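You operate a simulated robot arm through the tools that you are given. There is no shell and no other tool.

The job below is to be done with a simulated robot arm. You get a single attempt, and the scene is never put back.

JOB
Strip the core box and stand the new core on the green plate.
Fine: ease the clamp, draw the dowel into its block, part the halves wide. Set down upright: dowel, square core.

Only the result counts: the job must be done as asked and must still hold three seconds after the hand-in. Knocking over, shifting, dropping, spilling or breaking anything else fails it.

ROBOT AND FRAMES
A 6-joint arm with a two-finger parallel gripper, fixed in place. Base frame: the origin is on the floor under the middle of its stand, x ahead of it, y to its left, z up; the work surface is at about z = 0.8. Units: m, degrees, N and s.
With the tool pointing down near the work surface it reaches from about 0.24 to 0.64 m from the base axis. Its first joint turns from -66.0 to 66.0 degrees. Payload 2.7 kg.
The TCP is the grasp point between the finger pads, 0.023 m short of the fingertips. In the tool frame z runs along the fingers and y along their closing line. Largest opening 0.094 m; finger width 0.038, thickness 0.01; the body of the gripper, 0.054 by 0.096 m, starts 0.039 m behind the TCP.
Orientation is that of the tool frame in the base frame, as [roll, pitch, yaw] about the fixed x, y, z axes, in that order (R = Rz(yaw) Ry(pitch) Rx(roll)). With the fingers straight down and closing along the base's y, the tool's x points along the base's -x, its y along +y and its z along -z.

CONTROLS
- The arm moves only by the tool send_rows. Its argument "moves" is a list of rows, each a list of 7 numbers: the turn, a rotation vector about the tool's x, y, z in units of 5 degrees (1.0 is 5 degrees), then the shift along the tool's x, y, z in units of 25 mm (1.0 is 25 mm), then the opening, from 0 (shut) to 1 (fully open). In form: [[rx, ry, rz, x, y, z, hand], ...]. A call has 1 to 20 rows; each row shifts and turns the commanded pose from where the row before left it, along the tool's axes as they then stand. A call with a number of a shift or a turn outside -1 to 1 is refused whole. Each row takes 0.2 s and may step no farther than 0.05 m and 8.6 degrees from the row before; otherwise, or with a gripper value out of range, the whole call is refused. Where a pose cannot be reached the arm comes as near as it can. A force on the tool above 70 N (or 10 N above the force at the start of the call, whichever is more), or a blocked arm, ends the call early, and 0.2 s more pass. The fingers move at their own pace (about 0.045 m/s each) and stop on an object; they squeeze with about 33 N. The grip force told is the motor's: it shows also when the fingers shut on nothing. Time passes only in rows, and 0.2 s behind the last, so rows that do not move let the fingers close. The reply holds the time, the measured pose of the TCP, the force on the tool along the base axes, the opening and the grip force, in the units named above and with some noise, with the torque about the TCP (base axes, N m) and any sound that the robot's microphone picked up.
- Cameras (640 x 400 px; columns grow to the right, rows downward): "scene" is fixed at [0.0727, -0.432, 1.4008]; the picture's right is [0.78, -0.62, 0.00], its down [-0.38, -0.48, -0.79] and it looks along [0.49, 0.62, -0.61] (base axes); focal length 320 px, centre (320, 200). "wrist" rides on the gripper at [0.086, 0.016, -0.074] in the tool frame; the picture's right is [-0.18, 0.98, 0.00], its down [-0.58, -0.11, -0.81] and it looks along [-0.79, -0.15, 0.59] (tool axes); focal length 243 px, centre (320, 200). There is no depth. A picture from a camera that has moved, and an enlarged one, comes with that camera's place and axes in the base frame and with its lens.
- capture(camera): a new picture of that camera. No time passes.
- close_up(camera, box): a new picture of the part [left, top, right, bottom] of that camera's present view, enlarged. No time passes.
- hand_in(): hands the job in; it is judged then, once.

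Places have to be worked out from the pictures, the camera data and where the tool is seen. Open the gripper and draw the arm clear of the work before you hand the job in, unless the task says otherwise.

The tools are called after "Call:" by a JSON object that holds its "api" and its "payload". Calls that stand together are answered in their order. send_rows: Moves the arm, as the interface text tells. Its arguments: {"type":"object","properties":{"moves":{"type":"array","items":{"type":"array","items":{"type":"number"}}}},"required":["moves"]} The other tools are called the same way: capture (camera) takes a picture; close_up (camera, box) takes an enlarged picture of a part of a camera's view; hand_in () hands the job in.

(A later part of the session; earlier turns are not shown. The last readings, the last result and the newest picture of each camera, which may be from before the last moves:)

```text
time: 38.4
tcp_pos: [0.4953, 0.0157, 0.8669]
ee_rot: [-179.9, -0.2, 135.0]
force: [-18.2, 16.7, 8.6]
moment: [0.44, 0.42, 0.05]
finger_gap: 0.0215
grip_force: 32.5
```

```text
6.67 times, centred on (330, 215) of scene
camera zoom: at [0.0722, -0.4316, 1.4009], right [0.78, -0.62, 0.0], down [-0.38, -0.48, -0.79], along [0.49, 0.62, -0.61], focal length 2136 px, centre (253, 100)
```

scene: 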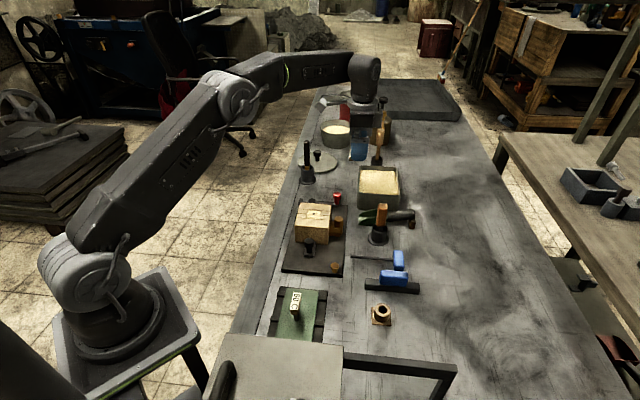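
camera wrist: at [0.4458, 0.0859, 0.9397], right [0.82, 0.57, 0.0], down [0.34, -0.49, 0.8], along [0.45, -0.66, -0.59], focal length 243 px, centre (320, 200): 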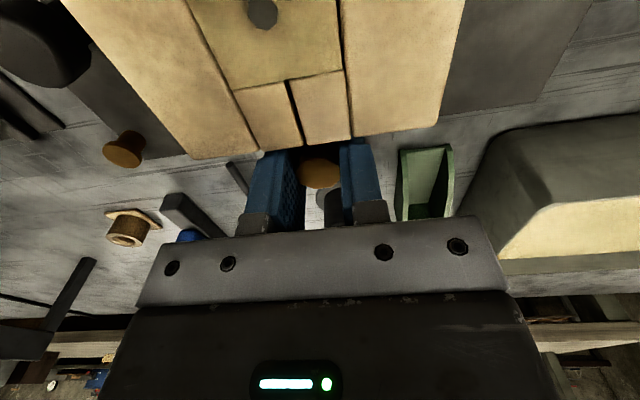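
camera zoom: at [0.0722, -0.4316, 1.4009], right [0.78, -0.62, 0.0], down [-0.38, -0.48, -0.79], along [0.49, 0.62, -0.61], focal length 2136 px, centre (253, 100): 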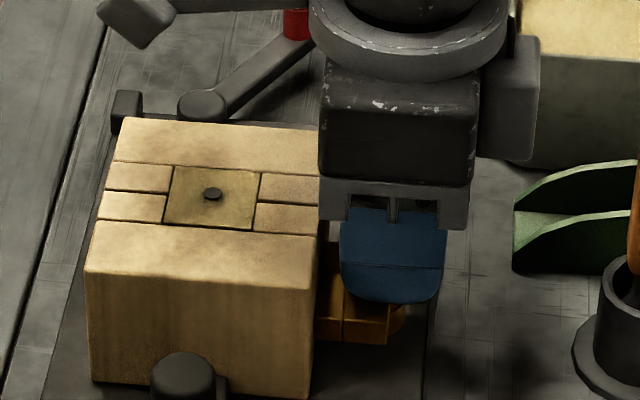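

The pull meets about 25 N and the TCP has moved roughly 3–4 mm. I keep drawing gently to see whether it slides.

Call:
{"api": "send_rows", "payload": {"moves": [[0, 0, 0, -0.06, 0, 0, 0], [0, 0, 0, -0.06, 0, 0, 0], [0, 0, 0, -0.06, 0, 0, 0]]}}

Call:
{"api": "close_up", "payload": {"camera": "wrist", "box": [230, 80, 410, 220]}}

Call:
{"api": "close_up", "payload": {"camera": "scene", "box": [290, 185, 370, 245]}}

```text
time: 39.2
tcp_pos: [0.4992, 0.0103, 0.8663]
ee_rot: [-179.9, -0.2, 135.0]
force: [-19.2, 18.3, -0.6]
moment: [0.47, 0.47, 0.01]
finger_gap: 0.0214
grip_force: 33.2
```

```text
2.86 times, centred on (320, 150) of wrist
camera zoom: at [0.4495, 0.082, 0.9397], right [0.83, 0.56, 0.0], down [0.34, -0.49, 0.8], along [0.45, -0.67, -0.59], focal length 693 px, centre (320, 343)
```

zoom: 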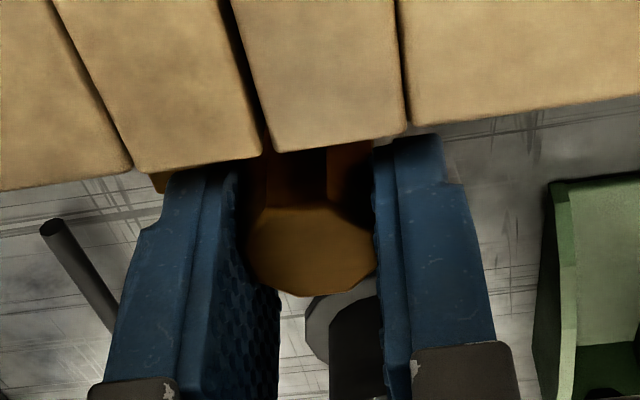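

```text
6.67 times, centred on (330, 215) of scene
camera zoom: at [0.0723, -0.4316, 1.4009], right [0.78, -0.62, 0.0], down [-0.38, -0.48, -0.79], along [0.49, 0.62, -0.61], focal length 2136 px, centre (253, 100)
```

zoom: 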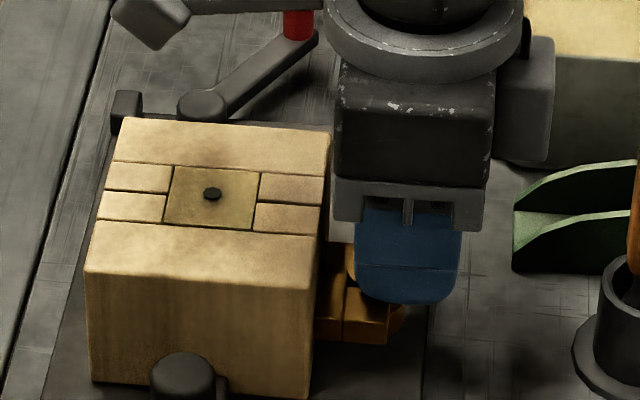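

Call:
{"api": "send_rows", "payload": {"moves": [[0, 0, 0, -0.06, 0, 0, 0], [0, 0, 0, -0.06, 0, 0, 0], [0, 0, 0, -0.06, 0, 0, 0]]}}

Call:
{"api": "close_up", "payload": {"camera": "wrist", "box": [230, 80, 410, 220]}}

Call:
{"api": "close_up", "payload": {"camera": "scene", "box": [310, 200, 360, 240]}}

```text
time: 40.0
tcp_pos: [0.5028, 0.0068, 0.8658]
ee_rot: [-179.8, -0.1, 135.1]
force: [-19.6, 16.7, 2.4]
moment: [0.43, 0.51, 0.03]
finger_gap: 0.021
grip_force: 33.5
```

```text
2.86 times, centred on (320, 150) of wrist
camera zoom: at [0.4526, 0.079, 0.94], right [0.83, 0.56, 0.0], down [0.34, -0.49, 0.81], along [0.45, -0.67, -0.59], focal length 693 px, centre (320, 343)
```

zoom: 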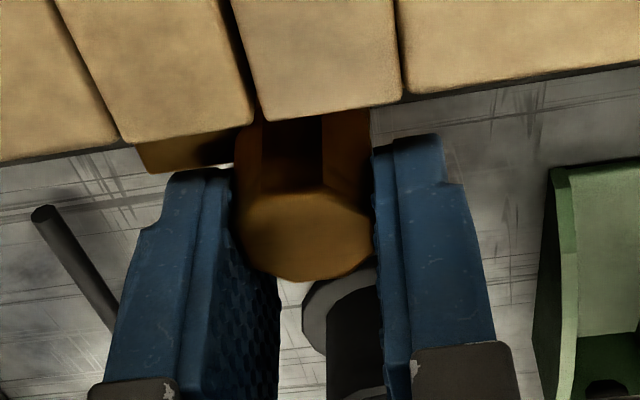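

```text
10.00 times, centred on (335, 220) of scene
camera zoom: at [0.0723, -0.4316, 1.4009], right [0.78, -0.62, 0.0], down [-0.38, -0.48, -0.79], along [0.49, 0.62, -0.61], focal length 3204 px, centre (170, 0)
```

zoom: 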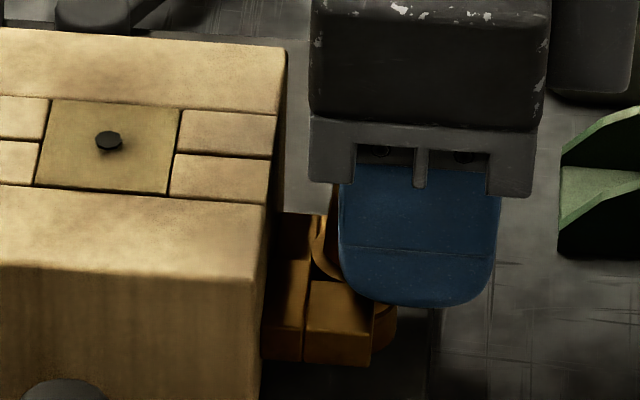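

The pads are sliding along the post; the post itself stays put. From the earlier views the octagon meets a lug at z≈0.84, the lug ends at 0.826 and the pin goes on to the plate at about 0.815, so this looks like a vertical dowel dropped through a lug. I release, re-centre and check.

Call:
{"api": "send_rows", "payload": {"moves": [[0, 0, 0, 0, 0, 0, 0.55], [0, 0, 0, 0, 0, 0, 0.55], [0, 0, 0, 0, 0, 0, 0.55], [0, 0, 0, 0, 0, -1, 0.55], [0, 0, 0, 0, 0, -1, 0.55], [0, 0, 0, 0, 0, -1, 0.55]]}}

Call:
{"api": "close_up", "payload": {"camera": "scene", "box": [310, 200, 360, 240]}}

Call:
{"api": "close_up", "payload": {"camera": "wrist", "box": [260, 20, 400, 130]}}

Call:
{"api": "close_up", "payload": {"camera": "wrist", "box": [60, 60, 220, 200]}}

```text
time: 41.4
tcp_pos: [0.5024, 0.006, 0.9433]
ee_rot: [-179.9, 0.0, 134.9]
force: [-0.1, -0.3, -0.2]
moment: [-0.02, -0.01, 0.03]
finger_gap: 0.0517
grip_force: 0.1
```

```text
10.00 times, centred on (335, 220) of scene
camera zoom: at [0.0727, -0.432, 1.4008], right [0.78, -0.62, 0.0], down [-0.38, -0.48, -0.79], along [0.49, 0.62, -0.61], focal length 3204 px, centre (170, 0)
```

zoom: 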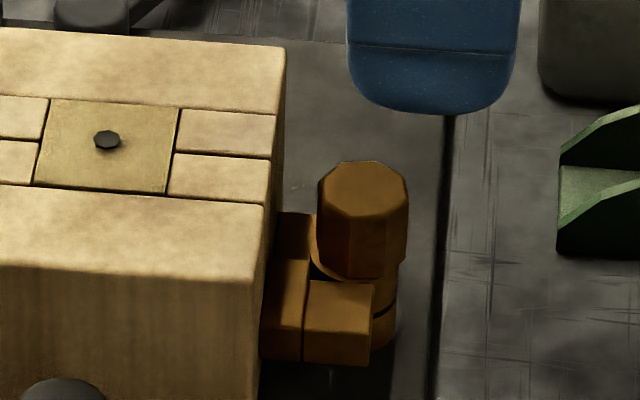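

```text
3.64 times, centred on (330, 75) of wrist
camera zoom: at [0.4529, 0.0783, 1.0156], right [0.83, 0.56, 0.0], down [0.33, -0.49, 0.81], along [0.46, -0.67, -0.59], focal length 882 px, centre (284, 654)
```

zoom: 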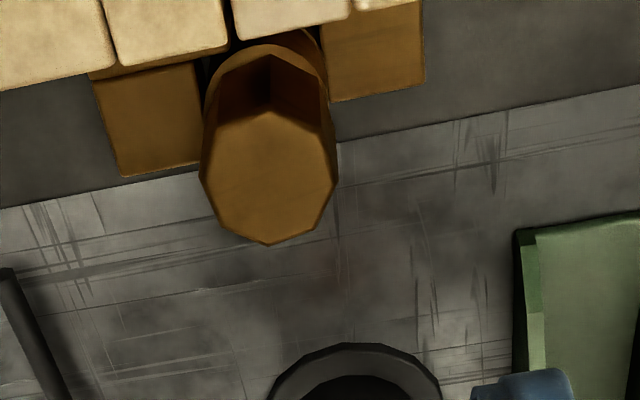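

```text
2.86 times, centred on (140, 130) of wrist
camera zoom: at [0.4529, 0.0783, 1.0156], right [0.83, 0.56, 0.0], down [0.33, -0.49, 0.81], along [0.46, -0.67, -0.59], focal length 693 px, centre (834, 400)
```

zoom: 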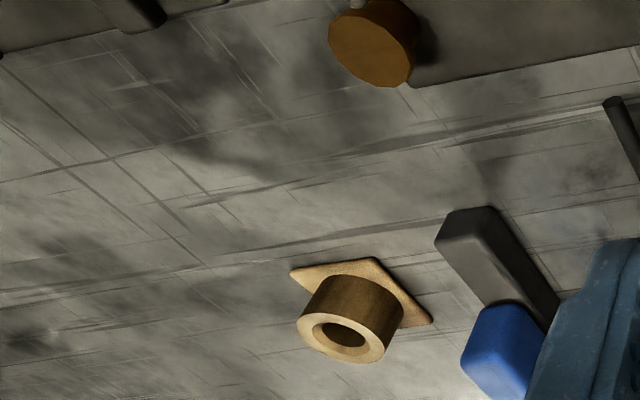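

Call:
{"api": "close_up", "payload": {"camera": "scene", "box": [290, 185, 370, 240]}}

Call:
{"api": "close_up", "payload": {"camera": "wrist", "box": [200, 0, 420, 140]}}

```text
7.27 times, centred on (330, 212) of scene
camera zoom: at [0.0727, -0.432, 1.4008], right [0.78, -0.62, 0.0], down [-0.38, -0.48, -0.79], along [0.49, 0.62, -0.61], focal length 2330 px, centre (247, 109)
```

zoom: 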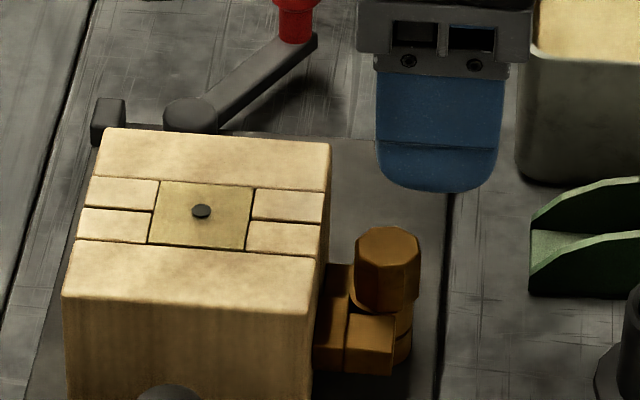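

```text
2.86 times, centred on (310, 70) of wrist
camera zoom: at [0.4529, 0.0783, 1.0156], right [0.83, 0.56, 0.0], down [0.33, -0.49, 0.81], along [0.46, -0.67, -0.59], focal length 693 px, centre (349, 571)
```

zoom: 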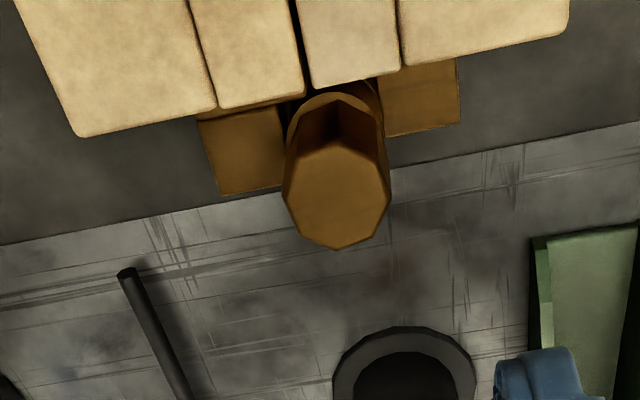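

The octagon head has shifted a couple of millimetres relative to the collar beneath it, so it is a separate pin standing loose in the lug: it draws upward. Before lifting I look closely at the possible block, the tan piece with a hole, and the amber plug.

Call:
{"api": "close_up", "payload": {"camera": "scene", "box": [360, 295, 400, 330]}}

Call:
{"api": "close_up", "payload": {"camera": "scene", "box": [315, 255, 355, 280]}}

Call:
{"api": "close_up", "payload": {"camera": "wrist", "box": [120, 50, 190, 110]}}

Call:
{"api": "close_up", "payload": {"camera": "scene", "box": [240, 280, 350, 345]}}

```text
11.43 times, centred on (380, 312) of scene
camera zoom: at [0.0727, -0.432, 1.4008], right [0.78, -0.62, 0.0], down [-0.38, -0.48, -0.79], along [0.49, 0.62, -0.61], focal length 3661 px, centre (-366, -1086)
```

zoom: 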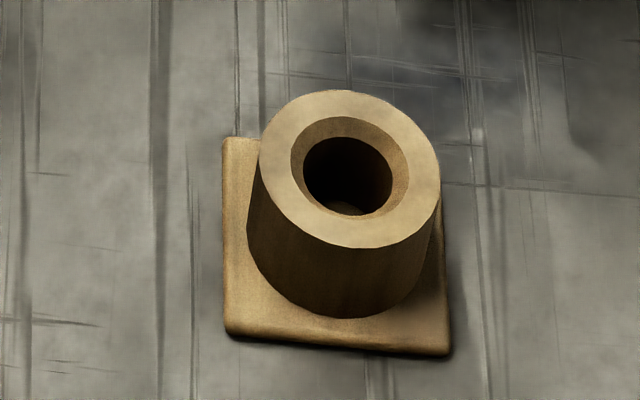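

```text
16.00 times, centred on (335, 268) of scene
camera zoom: at [0.0727, -0.432, 1.4008], right [0.78, -0.62, 0.0], down [-0.38, -0.48, -0.79], along [0.49, 0.62, -0.61], focal length 5126 px, centre (80, -880)
```

zoom: 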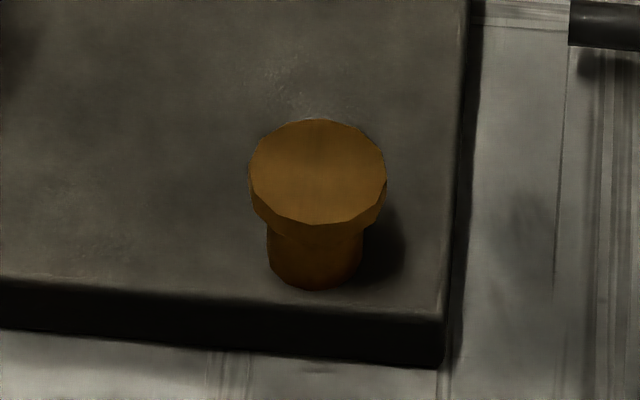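

```text
6.67 times, centred on (155, 80) of wrist
camera zoom: at [0.4529, 0.0783, 1.0156], right [0.83, 0.56, 0.0], down [0.33, -0.49, 0.81], along [0.46, -0.67, -0.59], focal length 1618 px, centre (1420, 1000)
```

zoom: 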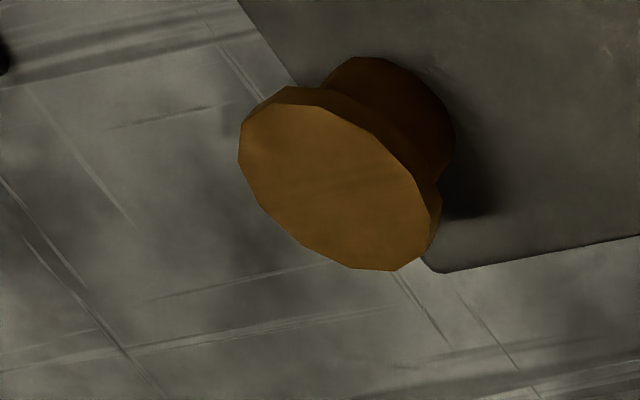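

```text
5.82 times, centred on (295, 312) of scene
camera zoom: at [0.0727, -0.432, 1.4008], right [0.78, -0.62, 0.0], down [-0.38, -0.48, -0.79], along [0.49, 0.62, -0.61], focal length 1864 px, centre (466, -454)
```

zoom: 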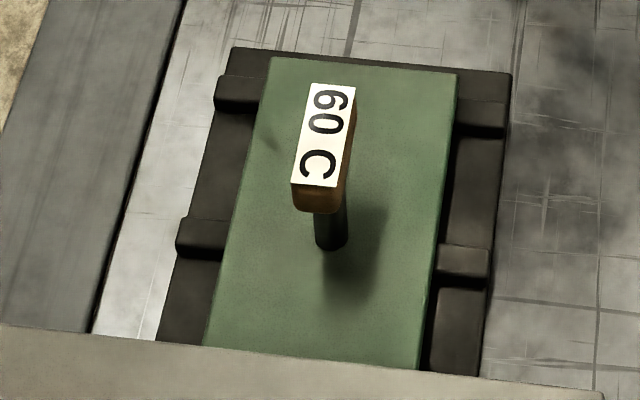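

The tan block with a chamfered hole (hole about 15–16 mm) is clearly the dowel's block, so the dowel is drawn up and stood in it. I re-centre over the octagon head and go down to grip it again.

Call:
{"api": "send_rows", "payload": {"moves": [[0, 0, 0, 0.53, -0.02, 0, 0.55], [0, 0, 0, 0, 0, 0.9, 0.55], [0, 0, 0, 0, 0, 0.9, 0.55], [0, 0, 0, 0, 0, 0.8, 0.55], [0, 0, 0, 0, 0, 0.45, 0.55], [0, 0, 0, 0, 0, 0, 0.55]]}}

Call:
{"api": "close_up", "payload": {"camera": "wrist", "box": [230, 80, 410, 220]}}

```text
time: 42.8
tcp_pos: [0.4935, 0.0147, 0.8651]
ee_rot: [180.0, 0.0, 135.0]
force: [-0.3, 0.1, 2.1]
moment: [-0.01, 0.05, -0.06]
finger_gap: 0.0518
grip_force: 0.1
```

```text
2.86 times, centred on (320, 150) of wrist
camera zoom: at [0.4443, 0.0867, 0.9385], right [0.83, 0.56, 0.0], down [0.33, -0.49, 0.81], along [0.46, -0.67, -0.59], focal length 693 px, centre (320, 343)
```

zoom: 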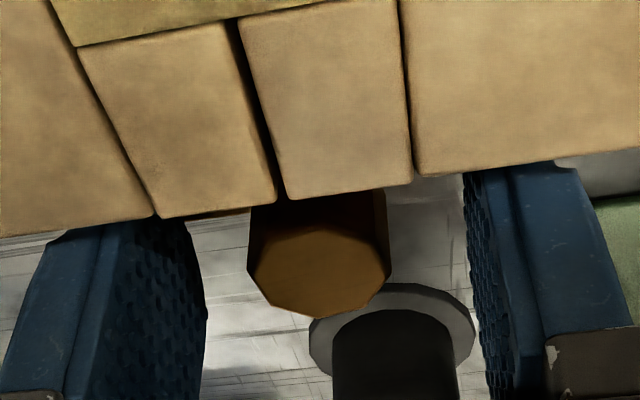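

Head is centred in the grip. I close, then lift in small steps and watch the force.

Call:
{"api": "send_rows", "payload": {"moves": [[0, 0, 0, 0, 0, 0, 0.2], [0, 0, 0, 0, 0, 0, 0], [0, 0, 0, 0, 0, 0, 0], [0, 0, 0, 0, 0, 0, 0], [0, 0, 0, 0, 0, 0, 0], [0, 0, 0, 0, 0, -0.06, 0], [0, 0, 0, 0, 0, -0.06, 0], [0, 0, 0, 0, 0, -0.06, 0]]}}

Call:
{"api": "close_up", "payload": {"camera": "wrist", "box": [230, 80, 410, 220]}}

Call:
{"api": "close_up", "payload": {"camera": "scene", "box": [310, 200, 360, 240]}}

```text
time: 44.6
tcp_pos: [0.4936, 0.0158, 0.8693]
ee_rot: [179.9, 0.0, 135.0]
force: [-0.1, -0.3, 0.0]
moment: [-0.05, -0.05, 0.0]
finger_gap: 0.0216
grip_force: 33.2
```

```text
2.86 times, centred on (320, 150) of wrist
camera zoom: at [0.444, 0.0872, 0.9433], right [0.83, 0.56, 0.0], down [0.33, -0.49, 0.81], along [0.46, -0.67, -0.59], focal length 693 px, centre (320, 343)
```

zoom: 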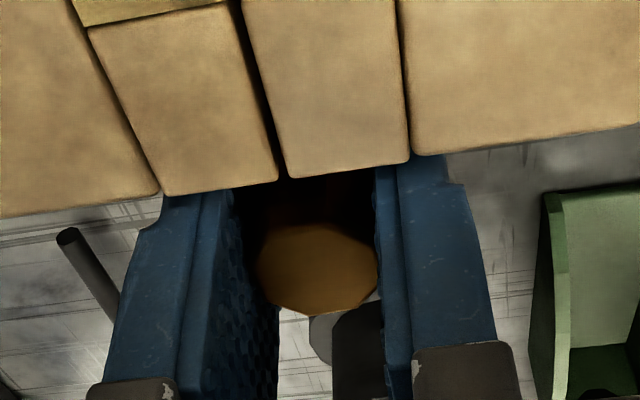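

```text
10.00 times, centred on (335, 220) of scene
camera zoom: at [0.0727, -0.432, 1.4008], right [0.78, -0.62, 0.0], down [-0.38, -0.48, -0.79], along [0.49, 0.62, -0.61], focal length 3204 px, centre (170, 0)
```

zoom: 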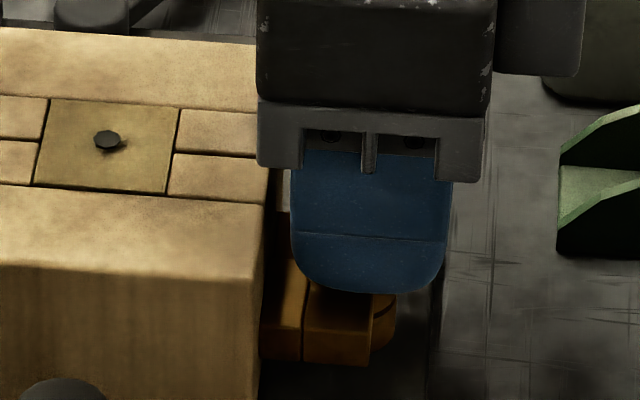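

It comes up freely with no force and no slip — the dowel draws vertically. I keep lifting in steps and look at the shank.

Call:
{"api": "send_rows", "payload": {"moves": [[0, 0, 0, 0, 0, -0.2, 0], [0, 0, 0, 0, 0, -0.2, 0], [0, 0, 0, 0, 0, -0.2, 0], [0, 0, 0, 0, 0, -0.2, 0], [0, 0, 0, 0, 0, -0.2, 0]]}}

Call:
{"api": "close_up", "payload": {"camera": "scene", "box": [300, 185, 370, 240]}}

```text
time: 45.8
tcp_pos: [0.4936, 0.0167, 0.8956]
ee_rot: [-179.9, 0.0, 135.0]
force: [0.0, -0.4, -0.3]
moment: [-0.04, -0.02, 0.0]
finger_gap: 0.0207
grip_force: 33.4
```

```text
7.27 times, centred on (335, 212) of scene
camera zoom: at [0.0727, -0.4321, 1.4007], right [0.78, -0.62, 0.0], down [-0.38, -0.48, -0.79], along [0.49, 0.62, -0.61], focal length 2330 px, centre (211, 109)
```

zoom: 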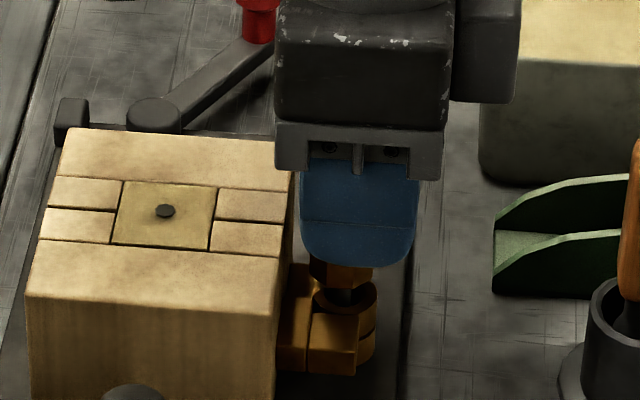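

The octagon head is up, its shank still in the lug's ring. I lift on until it is well clear.

Call:
{"api": "send_rows", "payload": {"moves": [[0, 0, 0, 0, 0, -0.3, 0], [0, 0, 0, 0, 0, -0.3, 0], [0, 0, 0, 0, 0, -0.4, 0], [0, 0, 0, 0, 0, -0.4, 0], [0, 0, 0, 0, 0, -0.5, 0], [0, 0, 0, 0, 0, -0.5, 0], [0, 0, 0, 0, 0, -0.5, 0]]}}

Call:
{"api": "close_up", "payload": {"camera": "scene", "box": [300, 165, 370, 235]}}

Call:
{"api": "capture", "payload": {"camera": "wrist"}}

```text
time: 47.4
tcp_pos: [0.4933, 0.0153, 0.9673]
ee_rot: [-180.0, 0.0, 135.0]
force: [-0.6, 0.3, -0.5]
moment: [0.0, 0.0, 0.04]
finger_gap: 0.0208
grip_force: 33.1
```

```text
5.71 times, centred on (335, 200) of scene
camera zoom: at [0.0727, -0.432, 1.4008], right [0.78, -0.62, 0.0], down [-0.38, -0.48, -0.79], along [0.49, 0.62, -0.61], focal length 1831 px, centre (234, 200)
```

zoom: 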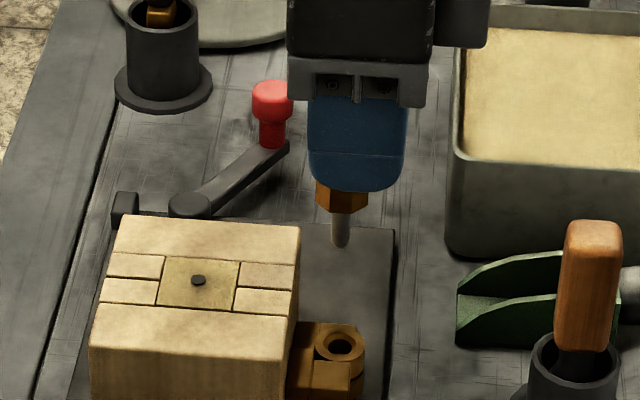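

```text
taken
camera wrist: at [0.4436, 0.0875, 1.0405], right [0.83, 0.56, 0.0], down [0.33, -0.49, 0.81], along [0.46, -0.67, -0.59], focal length 243 px, centre (320, 200)
```

wrist: 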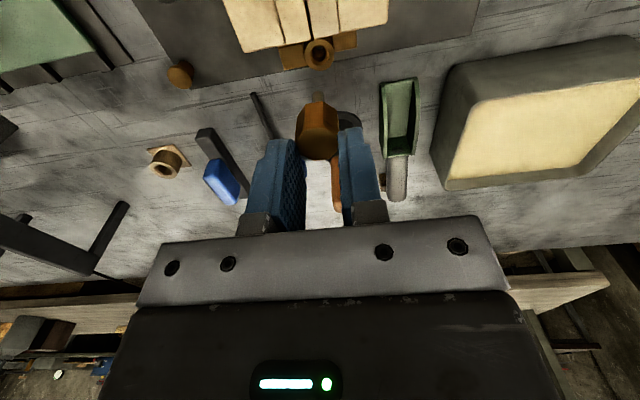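

The dowel is out: an octagon head with a steel shank reaching about 47 mm below the TCP. I carry it level toward the tan block near (0.408, −0.21), staying high.

Call:
{"api": "send_rows", "payload": {"moves": [[0, 0, 0, 0, 0, -0.6, 0], [0, 0, 0, -0.409, -0.943, 0, 0], [0, 0, 0, -0.409, -0.943, 0, 0], [0, 0, 0, -0.409, -0.943, 0, 0], [0, 0, 0, -0.409, -0.943, 0, 0], [0, 0, 0, -0.409, -0.943, 0, 0], [0, 0, 0, -0.409, -0.943, 0, 0], [0, 0, 0, -0.409, -0.943, 0, 0], [0, 0, 0, -0.409, -0.943, 0, 0], [0, 0, 0, -0.409, -0.943, 0, 0]]}}

Call:
{"api": "capture", "payload": {"camera": "wrist"}}

Call:
{"api": "capture", "payload": {"camera": "scene"}}

```text
time: 49.6
tcp_pos: [0.4086, -0.2006, 0.9825]
ee_rot: [180.0, 0.0, 135.0]
force: [-0.2, -0.3, -0.5]
moment: [0.01, 0.03, 0.01]
finger_gap: 0.0207
grip_force: 33.1
```

```text
taken
camera wrist: at [0.359, -0.1281, 1.0561], right [0.82, 0.57, 0.0], down [0.33, -0.49, 0.81], along [0.46, -0.66, -0.59], focal length 243 px, centre (320, 200)
```

wrist: 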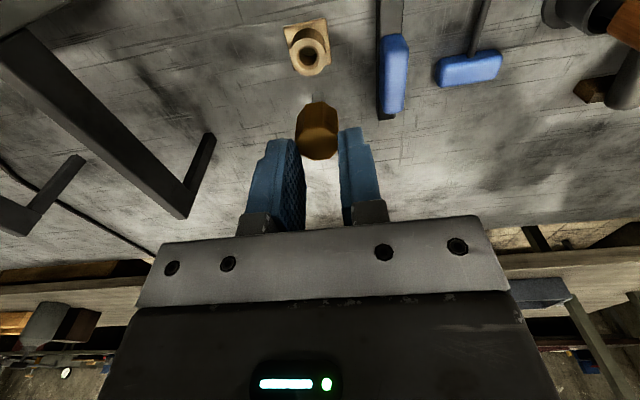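

```text
taken
```

scene: 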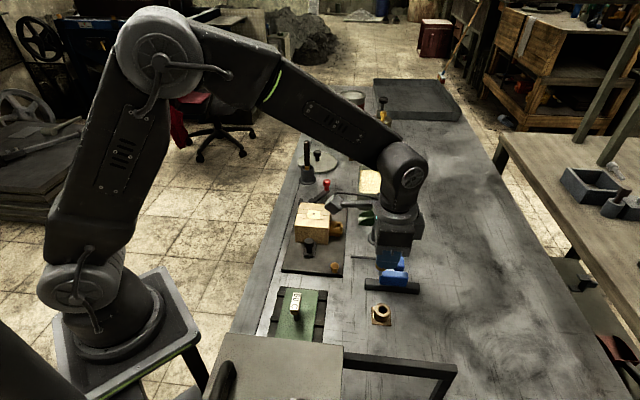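

The block is visible just behind the dowel in the wrist view. I enlarge it for a precise position.

Call:
{"api": "close_up", "payload": {"camera": "wrist", "box": [270, 10, 350, 80]}}

Call:
{"api": "close_up", "payload": {"camera": "wrist", "box": [260, 80, 380, 180]}}

Call:
{"api": "close_up", "payload": {"camera": "scene", "box": [350, 230, 430, 340]}}

```text
5.71 times, centred on (310, 45) of wrist
camera zoom: at [0.359, -0.1281, 1.0561], right [0.82, 0.57, 0.0], down [0.33, -0.49, 0.81], along [0.46, -0.66, -0.59], focal length 1386 px, centre (377, 1086)
```

zoom: 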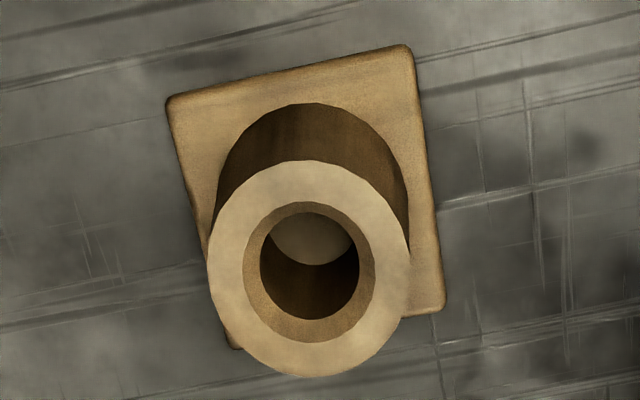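

```text
4.00 times, centred on (320, 130) of wrist
camera zoom: at [0.359, -0.1281, 1.0561], right [0.82, 0.57, 0.0], down [0.33, -0.49, 0.81], along [0.46, -0.66, -0.59], focal length 970 px, centre (320, 480)
```

zoom: 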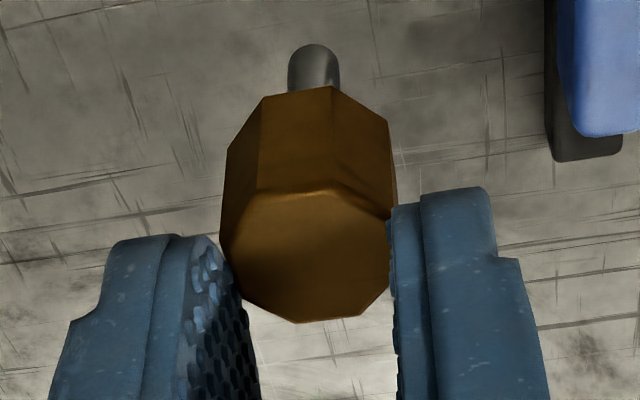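

```text
3.64 times, centred on (390, 285) of scene
camera zoom: at [0.0727, -0.432, 1.4008], right [0.78, -0.62, 0.0], down [-0.38, -0.48, -0.79], along [0.49, 0.62, -0.61], focal length 1165 px, centre (66, -109)
```

zoom: 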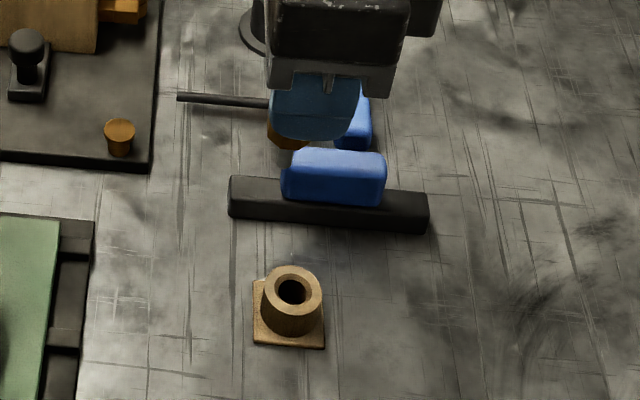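

The dowel hangs lower in the grip than when I closed (its head top is now about 25 mm below the TCP), so it is held only by the fingertips and must move slowly. The block's hole is near (0.407, −0.217) with its rim at z≈0.822; I ease over it and recheck.

Call:
{"api": "send_rows", "payload": {"moves": [[0, 0, 0, -0.1, -0.12, 0, 0], [0, 0, 0, -0.16, -0.2, 0, 0], [0, 0, 0, -0.16, -0.19, 0, 0], [0, 0, 0, 0, 0, 0, 0]]}}

Call:
{"api": "close_up", "payload": {"camera": "wrist", "box": [250, 30, 390, 190]}}

Call:
{"api": "close_up", "payload": {"camera": "scene", "box": [350, 250, 410, 340]}}

```text
time: 50.6
tcp_pos: [0.407, -0.2168, 0.9816]
ee_rot: [180.0, 0.0, 135.0]
force: [-0.5, -0.2, -0.9]
moment: [0.0, 0.02, -0.01]
finger_gap: 0.0204
grip_force: 33.2
```

```text
2.50 times, centred on (320, 110) of wrist
camera zoom: at [0.3573, -0.1446, 1.0557], right [0.83, 0.56, 0.0], down [0.33, -0.49, 0.81], along [0.46, -0.67, -0.59], focal length 606 px, centre (320, 425)
```

zoom: 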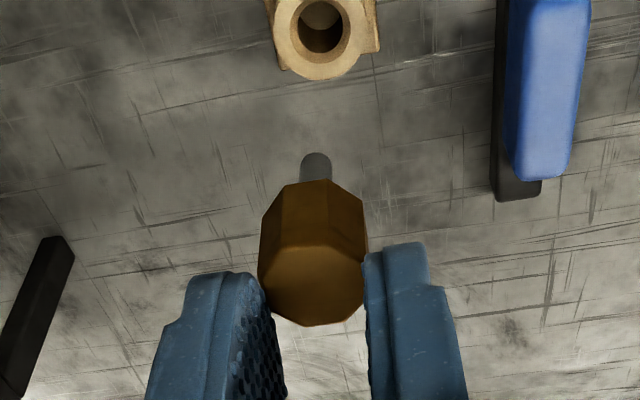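

```text
4.44 times, centred on (380, 295) of scene
camera zoom: at [0.0727, -0.432, 1.4008], right [0.78, -0.62, 0.0], down [-0.38, -0.48, -0.79], along [0.49, 0.62, -0.61], focal length 1424 px, centre (53, -222)
```

zoom: 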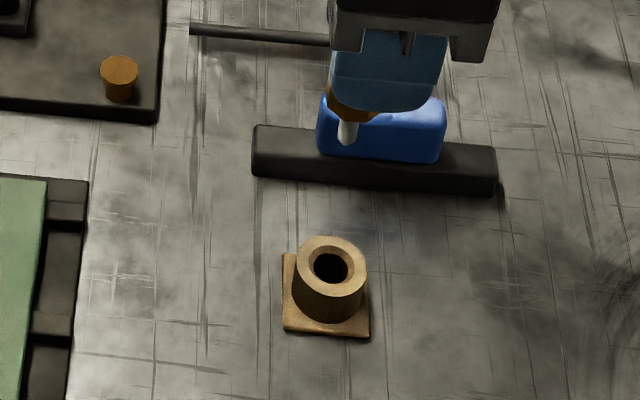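

Comparing both cameras, the dowel hangs upright but about 5 mm toward −s of the TCP axis, with its tip about 68 mm below the TCP; the hole lies on the TCP axis. I shift 5 mm along +s and lower until the tip is just above the rim, then check.

Call:
{"api": "send_rows", "payload": {"moves": [[0, 0, 0, -0.1, 0.0, 0.1, 0], [0, 0, 0, -0.1, 0.0, 0.25, 0], [0, 0, 0, 0, 0, 0.4, 0], [0, 0, 0, 0, 0, 0.5, 0], [0, 0, 0, 0, 0, 0.6, 0], [0, 0, 0, 0, 0, 0.6, 0], [0, 0, 0, 0, 0, 0.5, 0], [0, 0, 0, 0, 0, 0.3, 0], [0, 0, 0, 0, 0, 0.1, 0], [0, 0, 0, 0, 0, 0, 0]]}}

Call:
{"api": "close_up", "payload": {"camera": "wrist", "box": [270, 60, 370, 180]}}

Call:
{"api": "close_up", "payload": {"camera": "scene", "box": [360, 280, 400, 330]}}

```text
time: 52.8
tcp_pos: [0.4103, -0.2201, 0.8989]
ee_rot: [180.0, 0.1, 135.0]
force: [0.8, 0.0, -0.3]
moment: [-0.01, 0.0, 0.01]
finger_gap: 0.0209
grip_force: 33.1
```

```text
3.33 times, centred on (320, 120) of wrist
camera zoom: at [0.3605, -0.148, 0.9719], right [0.83, 0.56, 0.0], down [0.33, -0.49, 0.81], along [0.46, -0.67, -0.59], focal length 809 px, centre (320, 467)
```

zoom: 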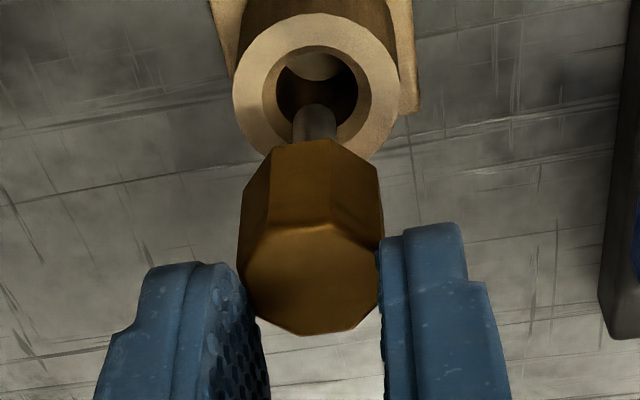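

```text
8.00 times, centred on (380, 305) of scene
camera zoom: at [0.0727, -0.432, 1.4008], right [0.78, -0.62, 0.0], down [-0.38, -0.48, -0.79], along [0.49, 0.62, -0.61], focal length 2563 px, centre (-160, -640)
```

zoom: 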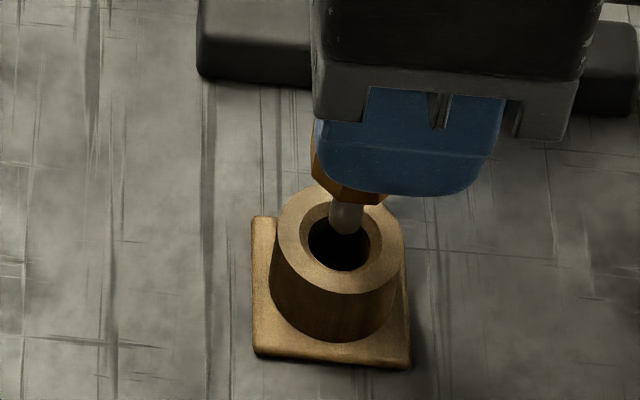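

Both views show the tip centred over the hole to within a couple of millimetres, well inside the chamfer. I lower gently into it.

Call:
{"api": "send_rows", "payload": {"moves": [[0, 0, 0, 0, 0, 0.16, 0], [0, 0, 0, 0, 0, 0.16, 0], [0, 0, 0, 0, 0, 0.16, 0], [0, 0, 0, 0, 0, 0.16, 0], [0, 0, 0, 0, 0, 0.1, 0]]}}

Call:
{"api": "close_up", "payload": {"camera": "wrist", "box": [270, 60, 370, 180]}}

Call:
{"api": "close_up", "payload": {"camera": "scene", "box": [360, 280, 400, 330]}}

```text
time: 54.0
tcp_pos: [0.411, -0.219, 0.8799]
ee_rot: [-180.0, -0.1, 135.0]
force: [-0.3, 0.9, -0.2]
moment: [-0.01, -0.01, -0.01]
finger_gap: 0.0208
grip_force: 32.9
```

```text
3.33 times, centred on (320, 120) of wrist
camera zoom: at [0.3606, -0.1479, 0.9536], right [0.83, 0.56, 0.0], down [0.33, -0.49, 0.81], along [0.46, -0.67, -0.59], focal length 809 px, centre (320, 467)
```

zoom: 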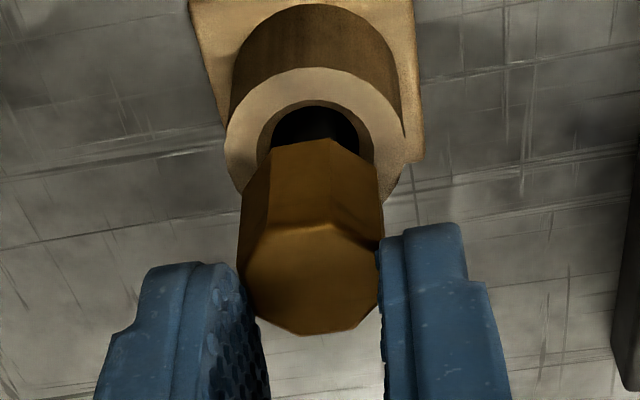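

```text
8.00 times, centred on (380, 305) of scene
camera zoom: at [0.0727, -0.432, 1.4008], right [0.78, -0.62, 0.0], down [-0.38, -0.48, -0.79], along [0.49, 0.62, -0.61], focal length 2563 px, centre (-160, -640)
```

zoom: 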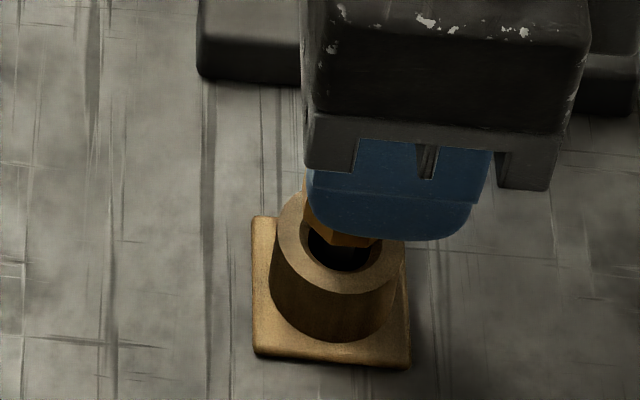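

The shank has entered the hole with no contact force. I keep lowering in 2–3 mm steps until something touches.

Call:
{"api": "send_rows", "payload": {"moves": [[0, 0, 0, 0, 0, 0.1, 0], [0, 0, 0, 0, 0, 0.1, 0], [0, 0, 0, 0, 0, 0.1, 0]]}}

Call:
{"api": "close_up", "payload": {"camera": "wrist", "box": [270, 60, 370, 180]}}

Call:
{"api": "close_up", "payload": {"camera": "scene", "box": [360, 280, 400, 330]}}

```text
time: 54.8
tcp_pos: [0.4098, -0.2192, 0.8731]
ee_rot: [179.9, -0.1, 135.0]
force: [-0.1, 0.1, 0.2]
moment: [0.01, -0.03, -0.02]
finger_gap: 0.0209
grip_force: 33.0
```

```text
3.33 times, centred on (320, 120) of wrist
camera zoom: at [0.3606, -0.1477, 0.9459], right [0.83, 0.56, 0.0], down [0.33, -0.49, 0.81], along [0.46, -0.67, -0.59], focal length 809 px, centre (320, 467)
```

zoom: 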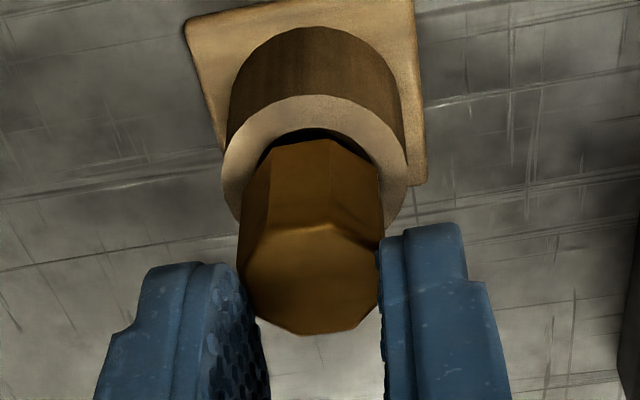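

```text
8.00 times, centred on (380, 305) of scene
camera zoom: at [0.0727, -0.432, 1.4008], right [0.78, -0.62, 0.0], down [-0.38, -0.48, -0.79], along [0.49, 0.62, -0.61], focal length 2563 px, centre (-160, -640)
```

zoom: 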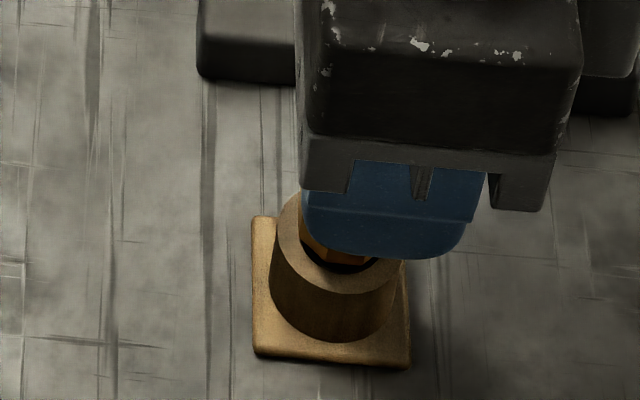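

Call:
{"api": "send_rows", "payload": {"moves": [[0, 0, 0, 0, 0, 0.08, 0], [0, 0, 0, 0, 0, 0.08, 0]]}}

Call:
{"api": "close_up", "payload": {"camera": "wrist", "box": [270, 60, 370, 180]}}

```text
time: 55.4
tcp_pos: [0.41, -0.2194, 0.8703]
ee_rot: [179.9, 0.2, 135.1]
force: [-4.0, 4.1, 26.5]
moment: [0.36, 0.39, -0.01]
finger_gap: 0.0211
grip_force: 32.7
```

```text
3.33 times, centred on (320, 120) of wrist
camera zoom: at [0.3611, -0.1478, 0.9435], right [0.82, 0.57, 0.0], down [0.33, -0.49, 0.81], along [0.46, -0.67, -0.59], focal length 809 px, centre (320, 467)
```

zoom: 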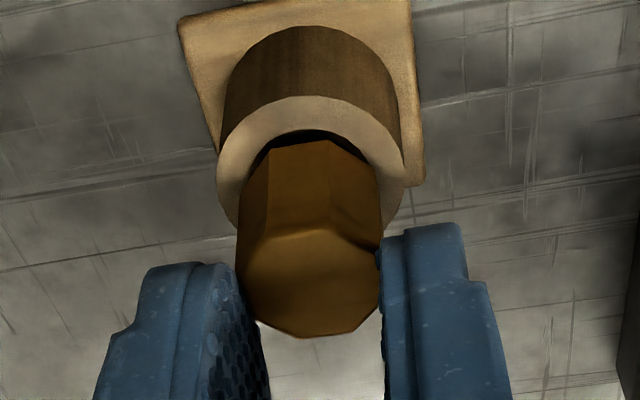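

The tip has met the hole's floor (26 N up). The shank is thinner than the hole, so rather than let it flop I will rest it against one wall nearly upright: first I relieve the load, then ease it toward +n and feel for the wall.

Call:
{"api": "send_rows", "payload": {"moves": [[0, 0, 0, 0, 0, -0.08, 0], [0, 0, 0, 0, 0.04, 0, 0], [0, 0, 0, 0, 0.04, 0, 0]]}}

Call:
{"api": "send_rows", "payload": {"moves": [[0, 0, 0, 0, 0.04, 0, 0]]}}

Call:
{"api": "send_rows", "payload": {"moves": [[0, 0, 0, 0, 0.04, 0, 0]]}}

```text
time: 56.2
tcp_pos: [0.4117, -0.2186, 0.8712]
ee_rot: [179.9, 0.0, 135.0]
force: [-0.6, -5.9, 11.2]
moment: [-0.27, 0.07, 0.02]
finger_gap: 0.0206
grip_force: 33.0
```

```text
time: 56.6
tcp_pos: [0.4111, -0.2182, 0.8707]
ee_rot: [180.0, -0.1, 134.9]
force: [-3.1, -3.3, 12.2]
moment: [-0.17, 0.23, 0.05]
finger_gap: 0.021
grip_force: 33.3
```

```text
time: 57.0
tcp_pos: [0.4128, -0.217, 0.8702]
ee_rot: [-180.0, -0.1, 135.0]
force: [-3.8, -2.4, 9.5]
moment: [-0.08, 0.25, 0.02]
finger_gap: 0.0209
grip_force: 32.8
```

Call:
{"api": "send_rows", "payload": {"moves": [[0, 0, 0, 0, 0.04, -0.03, 0]]}}

Call:
{"api": "send_rows", "payload": {"moves": [[0, 0, 0, 0, 0.04, 0, 0]]}}

Call:
{"api": "close_up", "payload": {"camera": "wrist", "box": [270, 60, 370, 180]}}

Call:
{"api": "close_up", "payload": {"camera": "scene", "box": [360, 280, 400, 330]}}

```text
time: 57.4
tcp_pos: [0.4134, -0.2165, 0.8698]
ee_rot: [-179.9, -0.1, 135.1]
force: [-1.2, -4.6, 0.7]
moment: [-0.19, 0.09, 0.03]
finger_gap: 0.0207
grip_force: 33.0
```

```text
time: 57.8
tcp_pos: [0.4122, -0.2153, 0.8711]
ee_rot: [-180.0, -0.2, 134.9]
force: [-6.0, -6.5, -1.2]
moment: [-0.32, 0.25, 0.06]
finger_gap: 0.0211
grip_force: 32.9
```

```text
3.33 times, centred on (320, 120) of wrist
camera zoom: at [0.364, -0.1438, 0.9443], right [0.83, 0.56, 0.0], down [0.34, -0.49, 0.8], along [0.45, -0.66, -0.59], focal length 809 px, centre (320, 467)
```

zoom: 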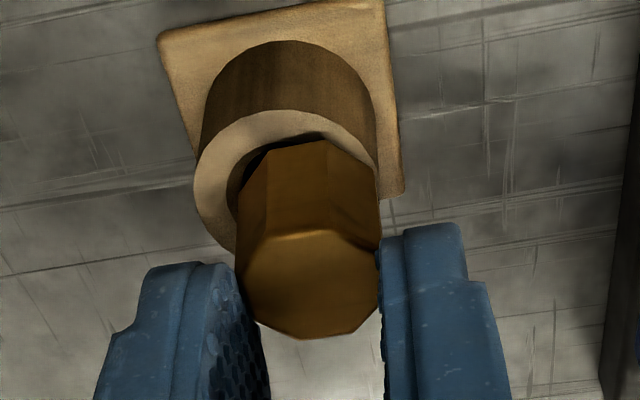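

```text
8.00 times, centred on (380, 305) of scene
camera zoom: at [0.0726, -0.4322, 1.4007], right [0.78, -0.62, 0.0], down [-0.38, -0.48, -0.79], along [0.49, 0.62, -0.61], focal length 2563 px, centre (-160, -640)
```

zoom: 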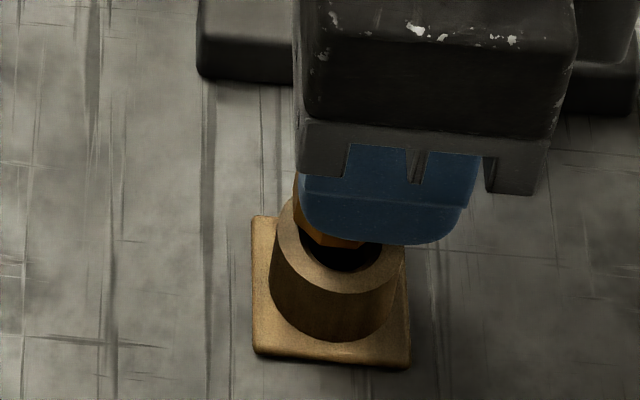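

The shank now touches the +n wall (steady −n reaction, no vertical load), and the block has not moved. I tilt the hand about 6 degrees so the head leans slightly onto that rim, which will keep the dowel almost upright once released.

Call:
{"api": "send_rows", "payload": {"moves": [[0.4, 0, 0, 0, 0.065, 0, 0], [0.4, 0, 0, 0, 0.065, 0, 0], [0.4, 0, 0, 0, 0.065, 0, 0], [0, 0, 0, 0, 0, 0, 0]]}}

Call:
{"api": "close_up", "payload": {"camera": "scene", "box": [360, 280, 400, 330]}}

```text
time: 58.8
tcp_pos: [0.4167, -0.2109, 0.871]
ee_rot: [-173.9, -0.1, 135.0]
force: [-8.8, -6.4, 1.8]
moment: [-0.34, 0.45, 0.06]
finger_gap: 0.0208
grip_force: 32.4
```

```text
8.00 times, centred on (380, 305) of scene
camera zoom: at [0.0725, -0.4322, 1.4007], right [0.78, -0.62, 0.0], down [-0.38, -0.48, -0.79], along [0.49, 0.62, -0.61], focal length 2563 px, centre (-160, -640)
```

zoom: 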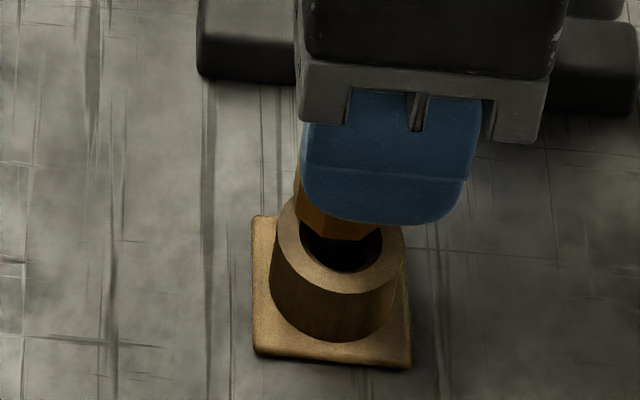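

Rim contact is light. I press 1 mm to be sure the tip sits on the floor, then open slightly and look.

Call:
{"api": "send_rows", "payload": {"moves": [[0, 0, 0, 0, 0, 0.05, 0], [0, 0, 0, 0, 0, 0, 0]]}}

Call:
{"api": "send_rows", "payload": {"moves": [[0, 0, 0, 0, 0, 0, 0.3], [0, 0, 0, 0, 0, 0, 0.4], [0, 0, 0, 0, 0, 0, 0.4]]}}

Call:
{"api": "close_up", "payload": {"camera": "scene", "box": [360, 280, 400, 330]}}

Call:
{"api": "close_up", "payload": {"camera": "wrist", "box": [250, 40, 390, 200]}}

```text
time: 59.4
tcp_pos: [0.4172, -0.2121, 0.8696]
ee_rot: [-173.9, 0.0, 135.0]
force: [-8.4, -6.3, 4.7]
moment: [-0.26, 0.38, 0.02]
finger_gap: 0.021
grip_force: 33.2
```

```text
time: 60.2
tcp_pos: [0.4182, -0.2121, 0.8706]
ee_rot: [-173.9, 0.1, 135.0]
force: [-0.7, 1.3, 0.3]
moment: [0.0, 0.02, -0.02]
finger_gap: 0.0376
grip_force: 0.0
```

```text
8.00 times, centred on (380, 305) of scene
camera zoom: at [0.0727, -0.432, 1.4008], right [0.78, -0.62, 0.0], down [-0.38, -0.48, -0.79], along [0.49, 0.62, -0.61], focal length 2563 px, centre (-160, -640)
```

zoom: 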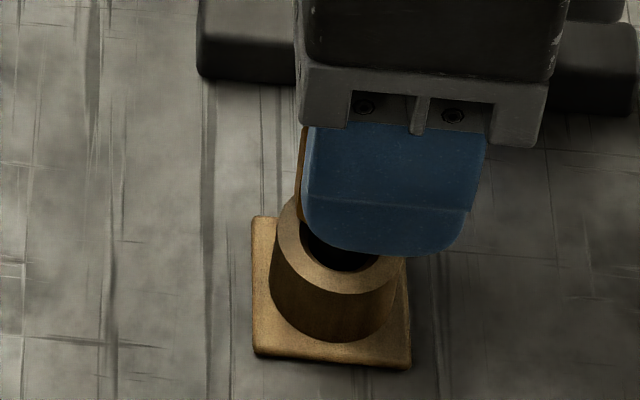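

```text
2.50 times, centred on (320, 120) of wrist
camera zoom: at [0.3735, -0.1346, 0.9413], right [0.82, 0.56, -0.1], down [0.39, -0.43, 0.81], along [0.41, -0.71, -0.57], focal length 606 px, centre (320, 400)
```

zoom: 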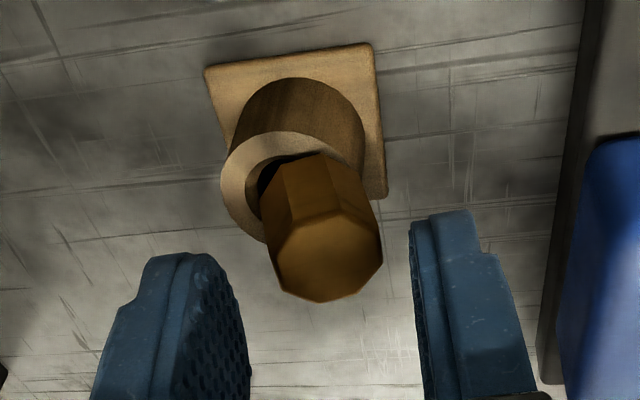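

The dowel stands on its own with only a slight lean. I open wider and withdraw along the tool axis, then look at it freely.

Call:
{"api": "send_rows", "payload": {"moves": [[0, 0, 0, 0, 0, 0, 0.65], [0, 0, 0, 0, 0, 0, 0.65], [0, 0, 0, 0, 0, -0.4, 0.65], [0, 0, 0, 0, 0, -0.8, 0.65], [0, 0, 0, 0, 0, -1, 0.65], [0, 0, 0, 0, 0, -1, 0.65], [-0.6, 0, 0, 0, 0, -1, 0.65], [-0.6, 0, 0, 0, 0, -1, 1]]}}

Call:
{"api": "close_up", "payload": {"camera": "scene", "box": [360, 280, 400, 330]}}

Call:
{"api": "capture", "payload": {"camera": "wrist"}}

```text
time: 62.0
tcp_pos: [0.4256, -0.2039, 0.9995]
ee_rot: [180.0, 0.0, 135.0]
force: [-0.9, -0.2, -0.1]
moment: [-0.01, 0.01, 0.0]
finger_gap: 0.0939
grip_force: 0.1
```

```text
8.00 times, centred on (380, 305) of scene
camera zoom: at [0.0727, -0.432, 1.4008], right [0.78, -0.62, 0.0], down [-0.38, -0.48, -0.79], along [0.49, 0.62, -0.61], focal length 2563 px, centre (-160, -640)
```

zoom: 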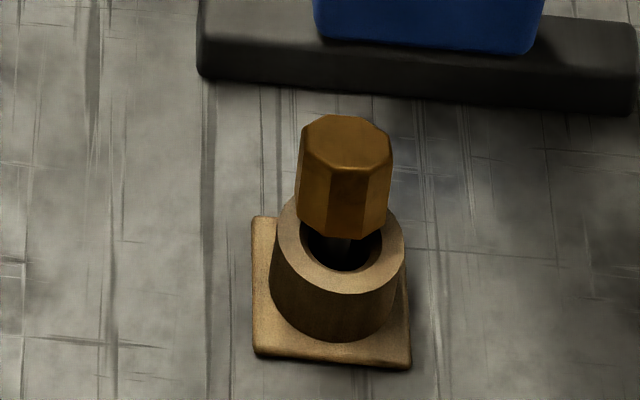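

```text
taken
camera wrist: at [0.376, -0.1317, 1.0731], right [0.83, 0.57, 0.0], down [0.33, -0.49, 0.81], along [0.46, -0.66, -0.59], focal length 243 px, centre (320, 200)
```

wrist: 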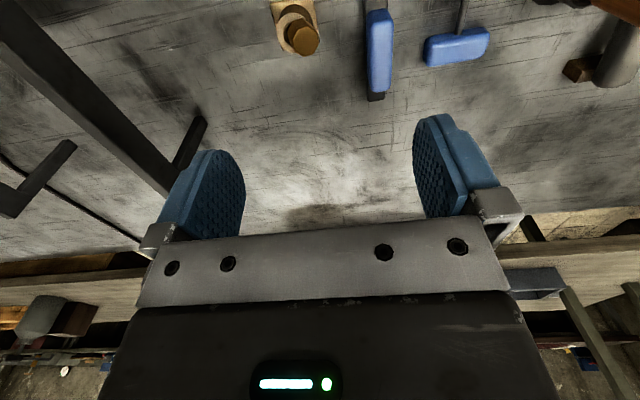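

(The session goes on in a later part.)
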